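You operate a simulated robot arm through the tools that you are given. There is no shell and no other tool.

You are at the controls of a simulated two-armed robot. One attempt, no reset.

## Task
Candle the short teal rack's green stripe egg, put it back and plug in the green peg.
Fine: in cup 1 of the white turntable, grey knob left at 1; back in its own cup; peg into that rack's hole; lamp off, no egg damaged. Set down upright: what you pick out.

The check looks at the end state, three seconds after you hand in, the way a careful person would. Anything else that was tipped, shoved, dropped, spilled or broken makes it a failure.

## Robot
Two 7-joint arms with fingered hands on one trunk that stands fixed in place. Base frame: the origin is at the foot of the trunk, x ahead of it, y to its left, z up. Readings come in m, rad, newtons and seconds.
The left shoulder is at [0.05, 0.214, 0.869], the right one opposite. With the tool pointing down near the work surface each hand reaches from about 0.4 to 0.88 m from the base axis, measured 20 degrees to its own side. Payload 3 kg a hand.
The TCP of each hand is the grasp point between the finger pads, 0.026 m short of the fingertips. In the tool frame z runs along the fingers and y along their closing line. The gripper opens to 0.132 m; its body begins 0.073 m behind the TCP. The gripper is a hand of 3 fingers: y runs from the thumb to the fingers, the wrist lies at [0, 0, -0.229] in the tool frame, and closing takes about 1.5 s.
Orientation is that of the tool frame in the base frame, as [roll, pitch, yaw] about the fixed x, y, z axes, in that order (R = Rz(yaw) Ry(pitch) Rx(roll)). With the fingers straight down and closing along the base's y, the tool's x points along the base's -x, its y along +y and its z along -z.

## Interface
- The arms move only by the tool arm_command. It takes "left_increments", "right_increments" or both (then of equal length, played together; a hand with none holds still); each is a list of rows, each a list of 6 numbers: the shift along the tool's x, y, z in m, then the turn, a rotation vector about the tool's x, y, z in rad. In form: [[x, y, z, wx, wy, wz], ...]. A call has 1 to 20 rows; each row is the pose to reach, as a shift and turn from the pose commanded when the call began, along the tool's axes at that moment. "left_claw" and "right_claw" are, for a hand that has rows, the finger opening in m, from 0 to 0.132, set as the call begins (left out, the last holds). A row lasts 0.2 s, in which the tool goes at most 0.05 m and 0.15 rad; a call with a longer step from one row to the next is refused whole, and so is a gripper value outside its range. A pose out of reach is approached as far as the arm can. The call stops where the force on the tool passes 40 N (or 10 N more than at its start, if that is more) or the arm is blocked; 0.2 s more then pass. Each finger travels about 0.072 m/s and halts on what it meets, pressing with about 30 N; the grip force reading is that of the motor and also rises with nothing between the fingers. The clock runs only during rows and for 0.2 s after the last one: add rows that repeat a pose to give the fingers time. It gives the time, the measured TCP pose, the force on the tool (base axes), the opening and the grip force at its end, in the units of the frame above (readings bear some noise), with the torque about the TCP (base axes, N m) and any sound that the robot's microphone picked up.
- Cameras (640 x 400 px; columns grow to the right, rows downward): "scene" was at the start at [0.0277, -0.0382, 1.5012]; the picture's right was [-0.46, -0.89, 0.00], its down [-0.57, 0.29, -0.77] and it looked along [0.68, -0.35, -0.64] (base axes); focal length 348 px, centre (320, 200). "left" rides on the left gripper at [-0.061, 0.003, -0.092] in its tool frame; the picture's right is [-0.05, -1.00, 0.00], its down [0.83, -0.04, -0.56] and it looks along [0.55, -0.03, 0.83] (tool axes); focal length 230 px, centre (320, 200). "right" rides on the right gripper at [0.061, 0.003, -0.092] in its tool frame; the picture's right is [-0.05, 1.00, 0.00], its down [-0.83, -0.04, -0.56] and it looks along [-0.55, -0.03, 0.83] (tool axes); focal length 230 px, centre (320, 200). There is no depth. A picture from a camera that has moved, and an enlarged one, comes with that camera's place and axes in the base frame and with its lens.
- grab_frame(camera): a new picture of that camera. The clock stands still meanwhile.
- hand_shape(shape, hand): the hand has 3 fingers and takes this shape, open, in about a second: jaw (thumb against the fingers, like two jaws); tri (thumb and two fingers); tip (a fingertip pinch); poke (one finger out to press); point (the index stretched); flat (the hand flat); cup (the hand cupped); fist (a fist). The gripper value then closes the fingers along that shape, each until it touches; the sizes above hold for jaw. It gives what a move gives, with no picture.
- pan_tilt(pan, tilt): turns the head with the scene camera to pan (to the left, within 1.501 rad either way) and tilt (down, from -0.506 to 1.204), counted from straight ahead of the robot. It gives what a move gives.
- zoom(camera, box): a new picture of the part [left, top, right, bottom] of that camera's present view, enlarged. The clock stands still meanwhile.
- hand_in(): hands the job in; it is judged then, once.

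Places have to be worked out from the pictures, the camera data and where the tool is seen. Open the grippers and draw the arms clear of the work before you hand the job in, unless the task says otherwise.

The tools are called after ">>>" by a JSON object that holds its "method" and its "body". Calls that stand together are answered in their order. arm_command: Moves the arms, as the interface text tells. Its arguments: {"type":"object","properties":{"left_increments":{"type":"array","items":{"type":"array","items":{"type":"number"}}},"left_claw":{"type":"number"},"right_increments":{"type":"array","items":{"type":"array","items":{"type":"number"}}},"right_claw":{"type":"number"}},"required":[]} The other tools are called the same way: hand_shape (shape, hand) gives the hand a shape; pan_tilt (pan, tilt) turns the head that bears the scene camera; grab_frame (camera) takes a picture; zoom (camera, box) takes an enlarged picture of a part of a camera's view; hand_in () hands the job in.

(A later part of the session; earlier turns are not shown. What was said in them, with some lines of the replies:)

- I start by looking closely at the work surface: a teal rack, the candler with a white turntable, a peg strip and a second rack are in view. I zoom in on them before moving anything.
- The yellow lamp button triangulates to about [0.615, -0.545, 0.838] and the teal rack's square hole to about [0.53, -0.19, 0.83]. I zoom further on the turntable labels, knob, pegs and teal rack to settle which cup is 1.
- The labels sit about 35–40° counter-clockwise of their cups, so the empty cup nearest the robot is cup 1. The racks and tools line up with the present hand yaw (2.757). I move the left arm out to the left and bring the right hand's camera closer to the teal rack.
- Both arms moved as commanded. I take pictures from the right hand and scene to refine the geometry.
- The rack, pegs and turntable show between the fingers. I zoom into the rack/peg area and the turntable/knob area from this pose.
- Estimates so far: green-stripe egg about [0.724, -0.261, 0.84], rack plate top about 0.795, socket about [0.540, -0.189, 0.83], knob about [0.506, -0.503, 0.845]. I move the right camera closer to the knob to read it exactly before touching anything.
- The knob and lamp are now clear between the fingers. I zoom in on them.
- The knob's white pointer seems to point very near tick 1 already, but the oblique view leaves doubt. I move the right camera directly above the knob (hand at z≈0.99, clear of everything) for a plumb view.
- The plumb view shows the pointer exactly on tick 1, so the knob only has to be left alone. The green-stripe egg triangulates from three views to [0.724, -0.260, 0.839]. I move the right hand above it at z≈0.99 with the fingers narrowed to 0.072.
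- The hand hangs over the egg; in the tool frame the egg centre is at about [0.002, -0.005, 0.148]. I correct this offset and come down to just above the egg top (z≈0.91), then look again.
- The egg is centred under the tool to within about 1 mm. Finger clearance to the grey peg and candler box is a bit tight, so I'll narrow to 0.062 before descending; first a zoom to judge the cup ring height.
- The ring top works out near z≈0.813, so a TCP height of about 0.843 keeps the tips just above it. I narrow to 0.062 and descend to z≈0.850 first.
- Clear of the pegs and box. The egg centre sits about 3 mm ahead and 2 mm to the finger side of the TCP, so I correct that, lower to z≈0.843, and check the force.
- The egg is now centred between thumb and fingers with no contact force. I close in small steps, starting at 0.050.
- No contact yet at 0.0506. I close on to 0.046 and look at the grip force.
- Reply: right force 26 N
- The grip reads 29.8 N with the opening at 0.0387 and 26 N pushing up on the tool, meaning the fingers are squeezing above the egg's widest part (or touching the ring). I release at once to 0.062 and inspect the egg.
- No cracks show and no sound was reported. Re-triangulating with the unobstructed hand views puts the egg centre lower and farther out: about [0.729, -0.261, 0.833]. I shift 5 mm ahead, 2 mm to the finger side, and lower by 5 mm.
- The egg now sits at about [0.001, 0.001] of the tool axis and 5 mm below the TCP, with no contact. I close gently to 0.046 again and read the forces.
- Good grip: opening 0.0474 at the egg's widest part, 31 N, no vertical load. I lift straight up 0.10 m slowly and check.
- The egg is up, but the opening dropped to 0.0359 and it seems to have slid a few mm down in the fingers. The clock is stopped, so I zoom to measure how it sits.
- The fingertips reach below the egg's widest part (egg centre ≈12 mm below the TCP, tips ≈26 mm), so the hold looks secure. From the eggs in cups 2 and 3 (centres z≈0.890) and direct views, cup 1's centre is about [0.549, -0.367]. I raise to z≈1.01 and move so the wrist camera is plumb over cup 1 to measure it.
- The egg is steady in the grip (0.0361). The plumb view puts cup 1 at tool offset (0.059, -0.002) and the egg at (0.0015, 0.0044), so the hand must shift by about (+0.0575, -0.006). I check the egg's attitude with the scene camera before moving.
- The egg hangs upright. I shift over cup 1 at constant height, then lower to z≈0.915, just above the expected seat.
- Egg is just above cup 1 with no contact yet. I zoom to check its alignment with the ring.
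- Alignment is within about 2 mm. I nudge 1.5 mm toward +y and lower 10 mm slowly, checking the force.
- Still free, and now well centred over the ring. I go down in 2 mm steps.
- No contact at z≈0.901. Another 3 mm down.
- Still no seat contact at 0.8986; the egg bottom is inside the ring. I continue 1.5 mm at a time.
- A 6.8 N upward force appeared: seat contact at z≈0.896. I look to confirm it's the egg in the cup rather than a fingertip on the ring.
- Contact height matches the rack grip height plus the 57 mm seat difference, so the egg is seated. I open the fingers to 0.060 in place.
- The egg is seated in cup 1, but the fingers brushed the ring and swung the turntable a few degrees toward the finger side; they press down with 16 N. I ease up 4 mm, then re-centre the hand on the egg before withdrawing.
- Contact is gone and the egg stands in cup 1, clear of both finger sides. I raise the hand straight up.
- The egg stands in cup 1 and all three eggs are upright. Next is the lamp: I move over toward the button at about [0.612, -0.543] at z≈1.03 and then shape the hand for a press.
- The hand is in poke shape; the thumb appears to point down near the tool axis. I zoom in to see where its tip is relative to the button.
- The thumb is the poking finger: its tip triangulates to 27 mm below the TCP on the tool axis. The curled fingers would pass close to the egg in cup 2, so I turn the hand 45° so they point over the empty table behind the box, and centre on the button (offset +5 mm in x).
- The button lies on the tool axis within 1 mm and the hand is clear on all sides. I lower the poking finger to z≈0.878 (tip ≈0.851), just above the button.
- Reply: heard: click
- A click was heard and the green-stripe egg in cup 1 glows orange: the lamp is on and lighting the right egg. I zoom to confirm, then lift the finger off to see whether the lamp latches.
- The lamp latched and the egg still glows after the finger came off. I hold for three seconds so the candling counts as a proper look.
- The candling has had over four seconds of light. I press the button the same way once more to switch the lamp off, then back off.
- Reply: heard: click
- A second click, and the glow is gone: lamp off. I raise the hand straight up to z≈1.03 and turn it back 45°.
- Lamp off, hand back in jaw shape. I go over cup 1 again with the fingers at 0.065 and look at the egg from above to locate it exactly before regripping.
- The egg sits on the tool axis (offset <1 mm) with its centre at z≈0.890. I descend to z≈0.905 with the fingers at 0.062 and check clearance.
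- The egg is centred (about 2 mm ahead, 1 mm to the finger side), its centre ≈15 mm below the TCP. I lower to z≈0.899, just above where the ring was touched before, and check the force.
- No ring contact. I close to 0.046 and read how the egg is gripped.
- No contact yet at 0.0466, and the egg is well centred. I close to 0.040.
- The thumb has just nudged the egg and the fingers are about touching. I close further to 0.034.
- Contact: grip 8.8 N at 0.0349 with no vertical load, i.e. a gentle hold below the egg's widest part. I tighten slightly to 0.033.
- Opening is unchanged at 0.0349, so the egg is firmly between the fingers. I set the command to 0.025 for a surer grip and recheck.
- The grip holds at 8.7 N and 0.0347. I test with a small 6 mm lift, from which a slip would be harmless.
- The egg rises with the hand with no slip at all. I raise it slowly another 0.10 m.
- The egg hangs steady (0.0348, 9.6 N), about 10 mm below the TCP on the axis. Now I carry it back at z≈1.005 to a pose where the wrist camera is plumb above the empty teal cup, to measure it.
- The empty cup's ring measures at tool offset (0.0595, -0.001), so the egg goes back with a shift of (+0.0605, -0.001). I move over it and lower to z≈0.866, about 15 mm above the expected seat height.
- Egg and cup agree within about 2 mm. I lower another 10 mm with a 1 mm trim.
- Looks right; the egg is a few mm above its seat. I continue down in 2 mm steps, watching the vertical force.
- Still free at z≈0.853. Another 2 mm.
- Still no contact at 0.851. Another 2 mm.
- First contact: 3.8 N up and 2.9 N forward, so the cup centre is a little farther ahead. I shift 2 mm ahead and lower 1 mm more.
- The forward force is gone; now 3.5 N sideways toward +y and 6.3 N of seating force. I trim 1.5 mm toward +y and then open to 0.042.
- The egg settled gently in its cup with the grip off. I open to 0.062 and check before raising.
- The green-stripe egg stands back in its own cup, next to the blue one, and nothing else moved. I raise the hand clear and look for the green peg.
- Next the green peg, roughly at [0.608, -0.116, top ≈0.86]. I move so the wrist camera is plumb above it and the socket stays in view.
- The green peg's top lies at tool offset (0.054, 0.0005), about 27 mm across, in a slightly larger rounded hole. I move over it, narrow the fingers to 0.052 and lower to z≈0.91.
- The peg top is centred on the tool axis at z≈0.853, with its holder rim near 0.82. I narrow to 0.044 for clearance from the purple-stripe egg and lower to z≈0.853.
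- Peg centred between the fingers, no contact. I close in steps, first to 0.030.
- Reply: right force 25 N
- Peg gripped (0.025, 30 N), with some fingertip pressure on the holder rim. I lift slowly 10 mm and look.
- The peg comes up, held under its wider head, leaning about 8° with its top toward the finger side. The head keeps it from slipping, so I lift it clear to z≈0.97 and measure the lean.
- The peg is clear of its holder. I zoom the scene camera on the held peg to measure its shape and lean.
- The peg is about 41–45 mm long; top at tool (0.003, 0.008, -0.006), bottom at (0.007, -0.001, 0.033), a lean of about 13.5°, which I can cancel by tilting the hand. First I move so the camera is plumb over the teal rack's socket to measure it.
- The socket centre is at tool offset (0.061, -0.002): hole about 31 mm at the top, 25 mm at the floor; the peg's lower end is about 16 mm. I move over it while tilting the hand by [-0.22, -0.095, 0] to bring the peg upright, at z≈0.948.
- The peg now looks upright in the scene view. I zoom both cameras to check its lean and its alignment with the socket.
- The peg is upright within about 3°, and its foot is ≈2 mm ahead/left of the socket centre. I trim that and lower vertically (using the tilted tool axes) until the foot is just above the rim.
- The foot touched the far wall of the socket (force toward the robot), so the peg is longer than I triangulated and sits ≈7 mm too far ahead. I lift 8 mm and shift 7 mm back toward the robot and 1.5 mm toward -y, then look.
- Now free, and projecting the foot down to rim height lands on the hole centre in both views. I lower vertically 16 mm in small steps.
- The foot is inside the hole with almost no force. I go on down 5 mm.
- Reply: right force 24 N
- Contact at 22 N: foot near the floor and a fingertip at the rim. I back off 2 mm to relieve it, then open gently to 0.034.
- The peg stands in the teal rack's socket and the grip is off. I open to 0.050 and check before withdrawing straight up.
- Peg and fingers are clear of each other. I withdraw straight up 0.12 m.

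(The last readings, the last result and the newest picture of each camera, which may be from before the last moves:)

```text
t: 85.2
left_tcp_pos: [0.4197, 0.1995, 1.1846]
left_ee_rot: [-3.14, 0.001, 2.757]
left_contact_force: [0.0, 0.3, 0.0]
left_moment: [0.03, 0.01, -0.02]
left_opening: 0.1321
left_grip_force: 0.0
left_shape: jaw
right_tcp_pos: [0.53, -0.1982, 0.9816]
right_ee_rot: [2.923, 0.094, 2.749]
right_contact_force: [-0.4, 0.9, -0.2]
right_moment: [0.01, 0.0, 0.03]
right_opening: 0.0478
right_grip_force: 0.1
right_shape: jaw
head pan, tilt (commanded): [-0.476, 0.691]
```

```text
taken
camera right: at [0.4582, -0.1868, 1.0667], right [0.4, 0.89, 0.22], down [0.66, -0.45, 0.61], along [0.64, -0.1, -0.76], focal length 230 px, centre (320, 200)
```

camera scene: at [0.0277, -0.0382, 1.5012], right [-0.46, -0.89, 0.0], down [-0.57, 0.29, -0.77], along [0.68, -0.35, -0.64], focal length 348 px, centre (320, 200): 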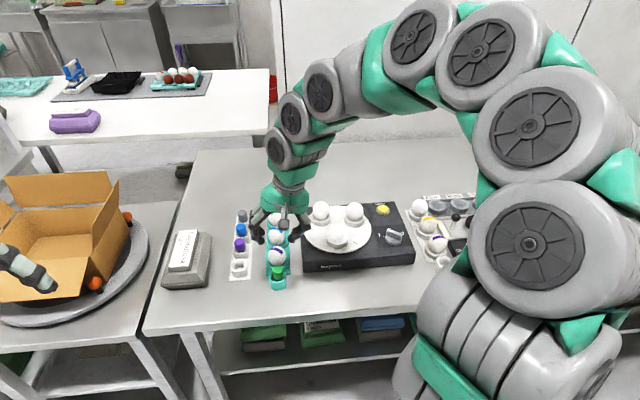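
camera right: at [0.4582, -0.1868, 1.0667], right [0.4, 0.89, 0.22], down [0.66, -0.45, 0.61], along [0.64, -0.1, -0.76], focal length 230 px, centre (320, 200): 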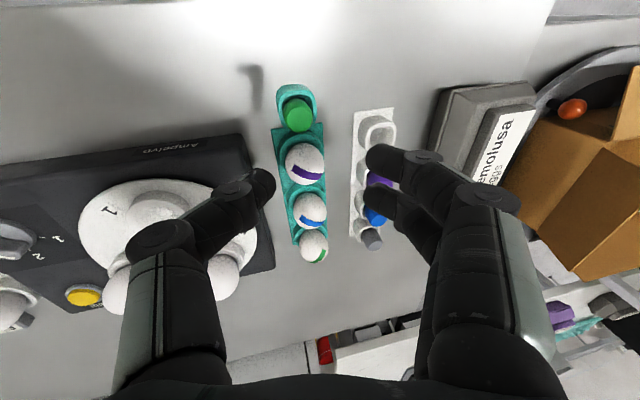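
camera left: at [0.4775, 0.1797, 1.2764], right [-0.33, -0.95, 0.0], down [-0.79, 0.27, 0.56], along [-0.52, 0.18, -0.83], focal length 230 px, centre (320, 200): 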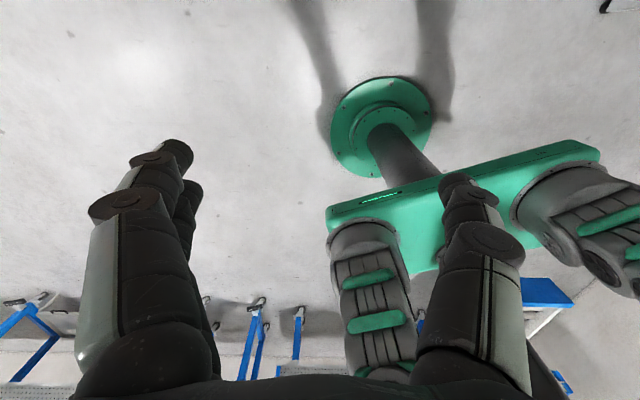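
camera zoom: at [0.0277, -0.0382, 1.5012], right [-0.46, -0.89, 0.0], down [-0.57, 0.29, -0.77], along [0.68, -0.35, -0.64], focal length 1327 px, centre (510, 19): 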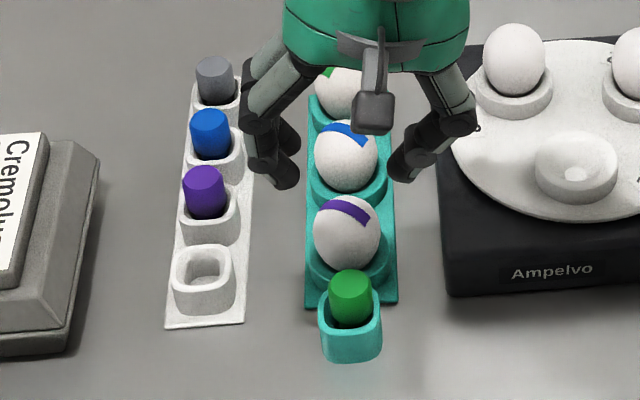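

The green peg stands upright in the teal rack's socket, seated as deep as the other pegs in theirs. I raise and untilt the right hand, opening it.

>>> {"method": "arm_command", "body": {"right_increments": [[-0.0019, 0.0044, -0.0194, 0.037, 0.016, 0], [-0.0038, 0.0087, -0.0389, 0.073, 0.032, 0], [-0.0057, 0.0131, -0.0583, 0.11, 0.048, 0], [-0.0075, 0.0174, -0.0777, 0.147, 0.063, 0], [-0.0094, 0.0218, -0.0972, 0.183, 0.079, 0], [-0.0113, 0.0261, -0.1166, 0.22, 0.095, 0]], "right_claw": 0.1}}

>>> {"method": "grab_frame", "body": {"camera": "right"}}

```text
t: 86.6
left_tcp_pos: [0.4195, 0.1991, 1.1853]
left_ee_rot: [-3.141, -0.001, 2.757]
left_contact_force: [-0.4, 0.0, -0.5]
left_moment: [-0.02, 0.0, 0.0]
left_opening: 0.1318
left_grip_force: 0.0
left_shape: jaw
right_tcp_pos: [0.5301, -0.1971, 1.1016]
right_ee_rot: [3.141, -0.002, 2.758]
right_contact_force: [-0.4, 0.4, -0.4]
right_moment: [-0.01, -0.01, 0.04]
right_opening: 0.0997
right_grip_force: 0.0
right_shape: jaw
head pan, tilt (commanded): [-0.476, 0.691]
```

```text
taken
camera right: at [0.4734, -0.1709, 1.1943], right [0.42, 0.91, 0.0], down [0.75, -0.35, 0.55], along [0.5, -0.23, -0.83], focal length 230 px, centre (320, 200)
```

right: 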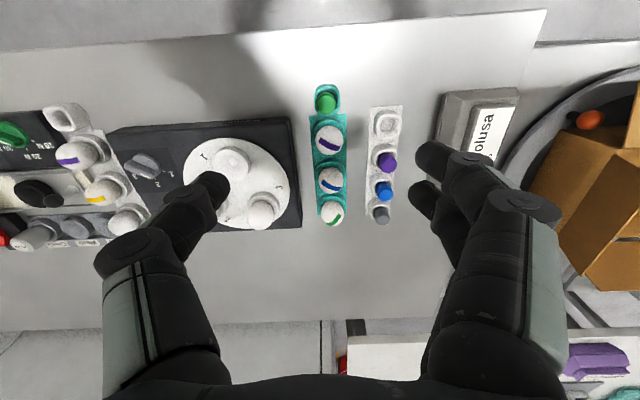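

Everything below is in order. I draw the right arm back toward its starting place, fully opened.

>>> {"method": "arm_command", "body": {"right_increments": [[0.0103, -0.0314, -0.0135, 0, 0, 0], [0.0206, -0.0628, -0.027, 0, 0, 0], [0.0309, -0.0942, -0.0405, 0, 0, 0], [0.0412, -0.1256, -0.054, 0, 0, 0], [0.0515, -0.157, -0.0675, 0, 0, 0], [0.0618, -0.1884, -0.081, 0, 0, 0], [0.072, -0.2198, -0.0945, 0, 0, 0], [0.0818, -0.2511, -0.108, 0, 0, 0]], "right_claw": 0.13}}

>>> {"method": "grab_frame", "body": {"camera": "scene"}}

>>> {"method": "zoom", "body": {"camera": "scene", "box": [220, 180, 420, 305]}}

>>> {"method": "zoom", "body": {"camera": "right", "box": [230, 100, 550, 300]}}

```text
t: 88.4
left_tcp_pos: [0.4186, 0.1996, 1.1848]
left_ee_rot: [-3.141, 0.0, 2.756]
left_contact_force: [-0.1, -0.7, -0.3]
left_moment: [-0.02, -0.01, 0.01]
left_opening: 0.1318
left_grip_force: 0.1
left_shape: jaw
right_tcp_pos: [0.3602, -0.4005, 1.2102]
right_ee_rot: [-3.141, -0.001, 2.758]
right_contact_force: [0.5, 0.2, 0.6]
right_moment: [0.0, 0.01, -0.03]
right_opening: 0.1298
right_grip_force: 0.0
right_shape: jaw
head pan, tilt (commanded): [-0.476, 0.691]
```

```text
taken
camera scene: at [0.0277, -0.0382, 1.5012], right [-0.46, -0.89, 0.0], down [-0.57, 0.29, -0.77], along [0.68, -0.35, -0.64], focal length 348 px, centre (320, 200)
```

scene: 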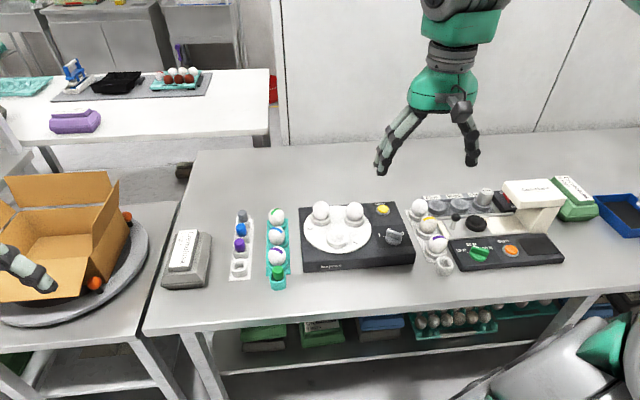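

```text
3.20 times, centred on (320, 242) of scene
camera zoom: at [0.0277, -0.0382, 1.5012], right [-0.46, -0.89, 0.0], down [-0.57, 0.29, -0.77], along [0.68, -0.35, -0.64], focal length 1115 px, centre (320, 64)
```

zoom: 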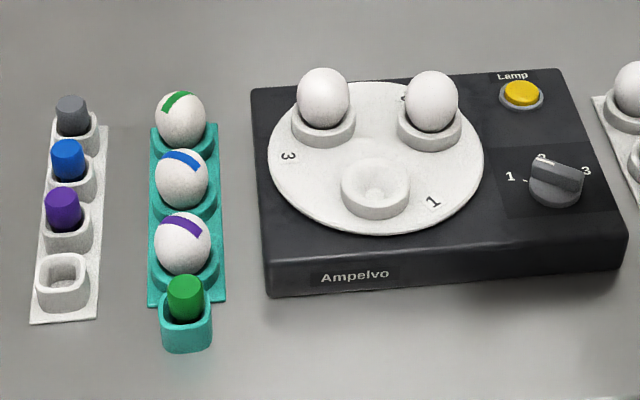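

```text
2.00 times, centred on (390, 200) of right
camera zoom: at [0.3035, -0.3742, 1.3021], right [0.42, 0.91, 0.0], down [0.76, -0.35, 0.55], along [0.5, -0.23, -0.83], focal length 460 px, centre (180, 200)
```

zoom: 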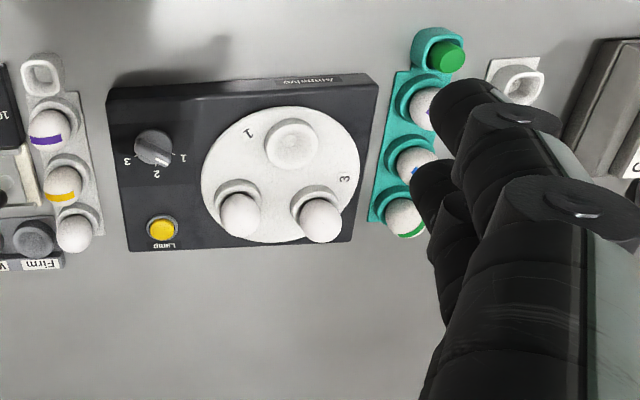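

All items look in place. A last close look at the teal rack, the green-stripe egg, the peg and the knob/lamp before handing in.

>>> {"method": "zoom", "body": {"camera": "scene", "box": [255, 200, 305, 295]}}

>>> {"method": "zoom", "body": {"camera": "scene", "box": [360, 195, 424, 255]}}

>>> {"method": "zoom", "body": {"camera": "scene", "box": [380, 170, 540, 290]}}

```text
4.21 times, centred on (280, 248) of scene
camera zoom: at [0.0277, -0.0382, 1.5012], right [-0.46, -0.89, 0.0], down [-0.57, 0.29, -0.77], along [0.68, -0.35, -0.64], focal length 1467 px, centre (488, 0)
```

zoom: 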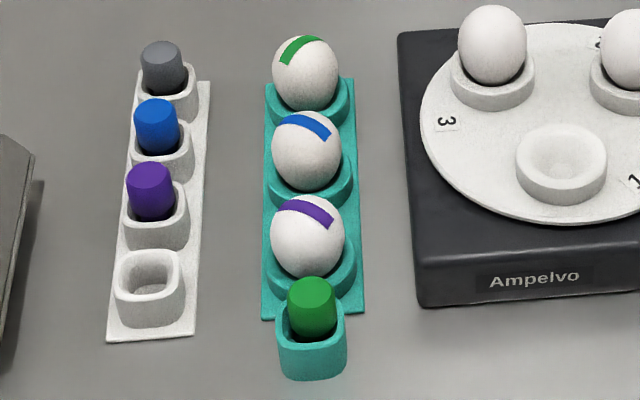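

```text
6.67 times, centred on (392, 225) of scene
camera zoom: at [0.0277, -0.0382, 1.5012], right [-0.46, -0.89, 0.0], down [-0.57, 0.29, -0.77], along [0.68, -0.35, -0.64], focal length 2323 px, centre (-160, 33)
```

zoom: 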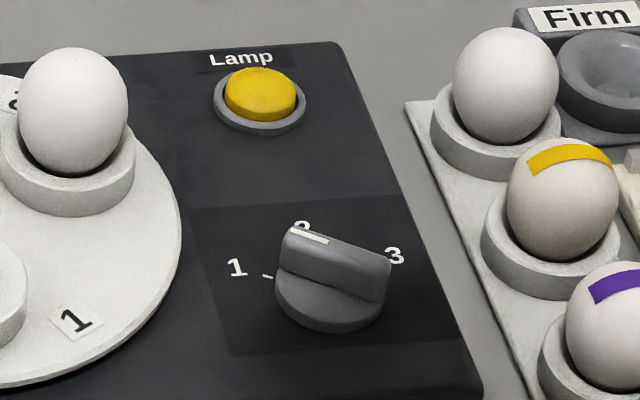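

```text
3.33 times, centred on (460, 230) of scene
camera zoom: at [0.0277, -0.0382, 1.5012], right [-0.46, -0.89, 0.0], down [-0.57, 0.29, -0.77], along [0.68, -0.35, -0.64], focal length 1161 px, centre (-147, 100)
```

zoom: 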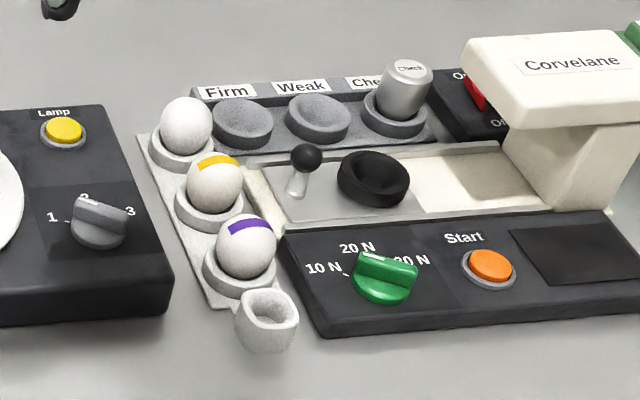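

The green-stripe egg is back in its own cup, undamaged. The green peg stands in the teal rack's socket, the lamp is off and the knob still points at 1. All the other eggs and pegs stand where they were, and both hands are open and clear, so I hand in.

>>> {"method": "hand_in", "body": {}}

```text
The job is handed in.
```

I candled the green stripe egg, put it back in its own cup and plugged the green peg into the teal rack's hole. The job is handed in; the judge's result has not come back.

- **Candling:** I set the egg in cup 1 of the white turntable and pressed the lamp button. The egg glowed for over four seconds, then I pressed again and the glow went out. The grey knob was already at 1 and I left it alone.
- **Egg:** It stands upright in its own cup and shows no damage in the pictures. On my first try at gripping it I squeezed it too high, with about 26 N pushing back on the hand. I released at once and saw no cracks.
- **Peg:** It stands upright in the socket, as deep as the other pegs sit in theirs. On the first try its foot touched the socket wall; I lifted it, shifted it a few millimetres and it went in.
- **Turntable:** My fingers brushed the cup ring while releasing the egg, so the turntable is turned a few degrees from where it started. I left it that way rather than risk touching the other two eggs.

The lamp is off, the other eggs and pegs are where they were, and both hands are open and clear of the work.
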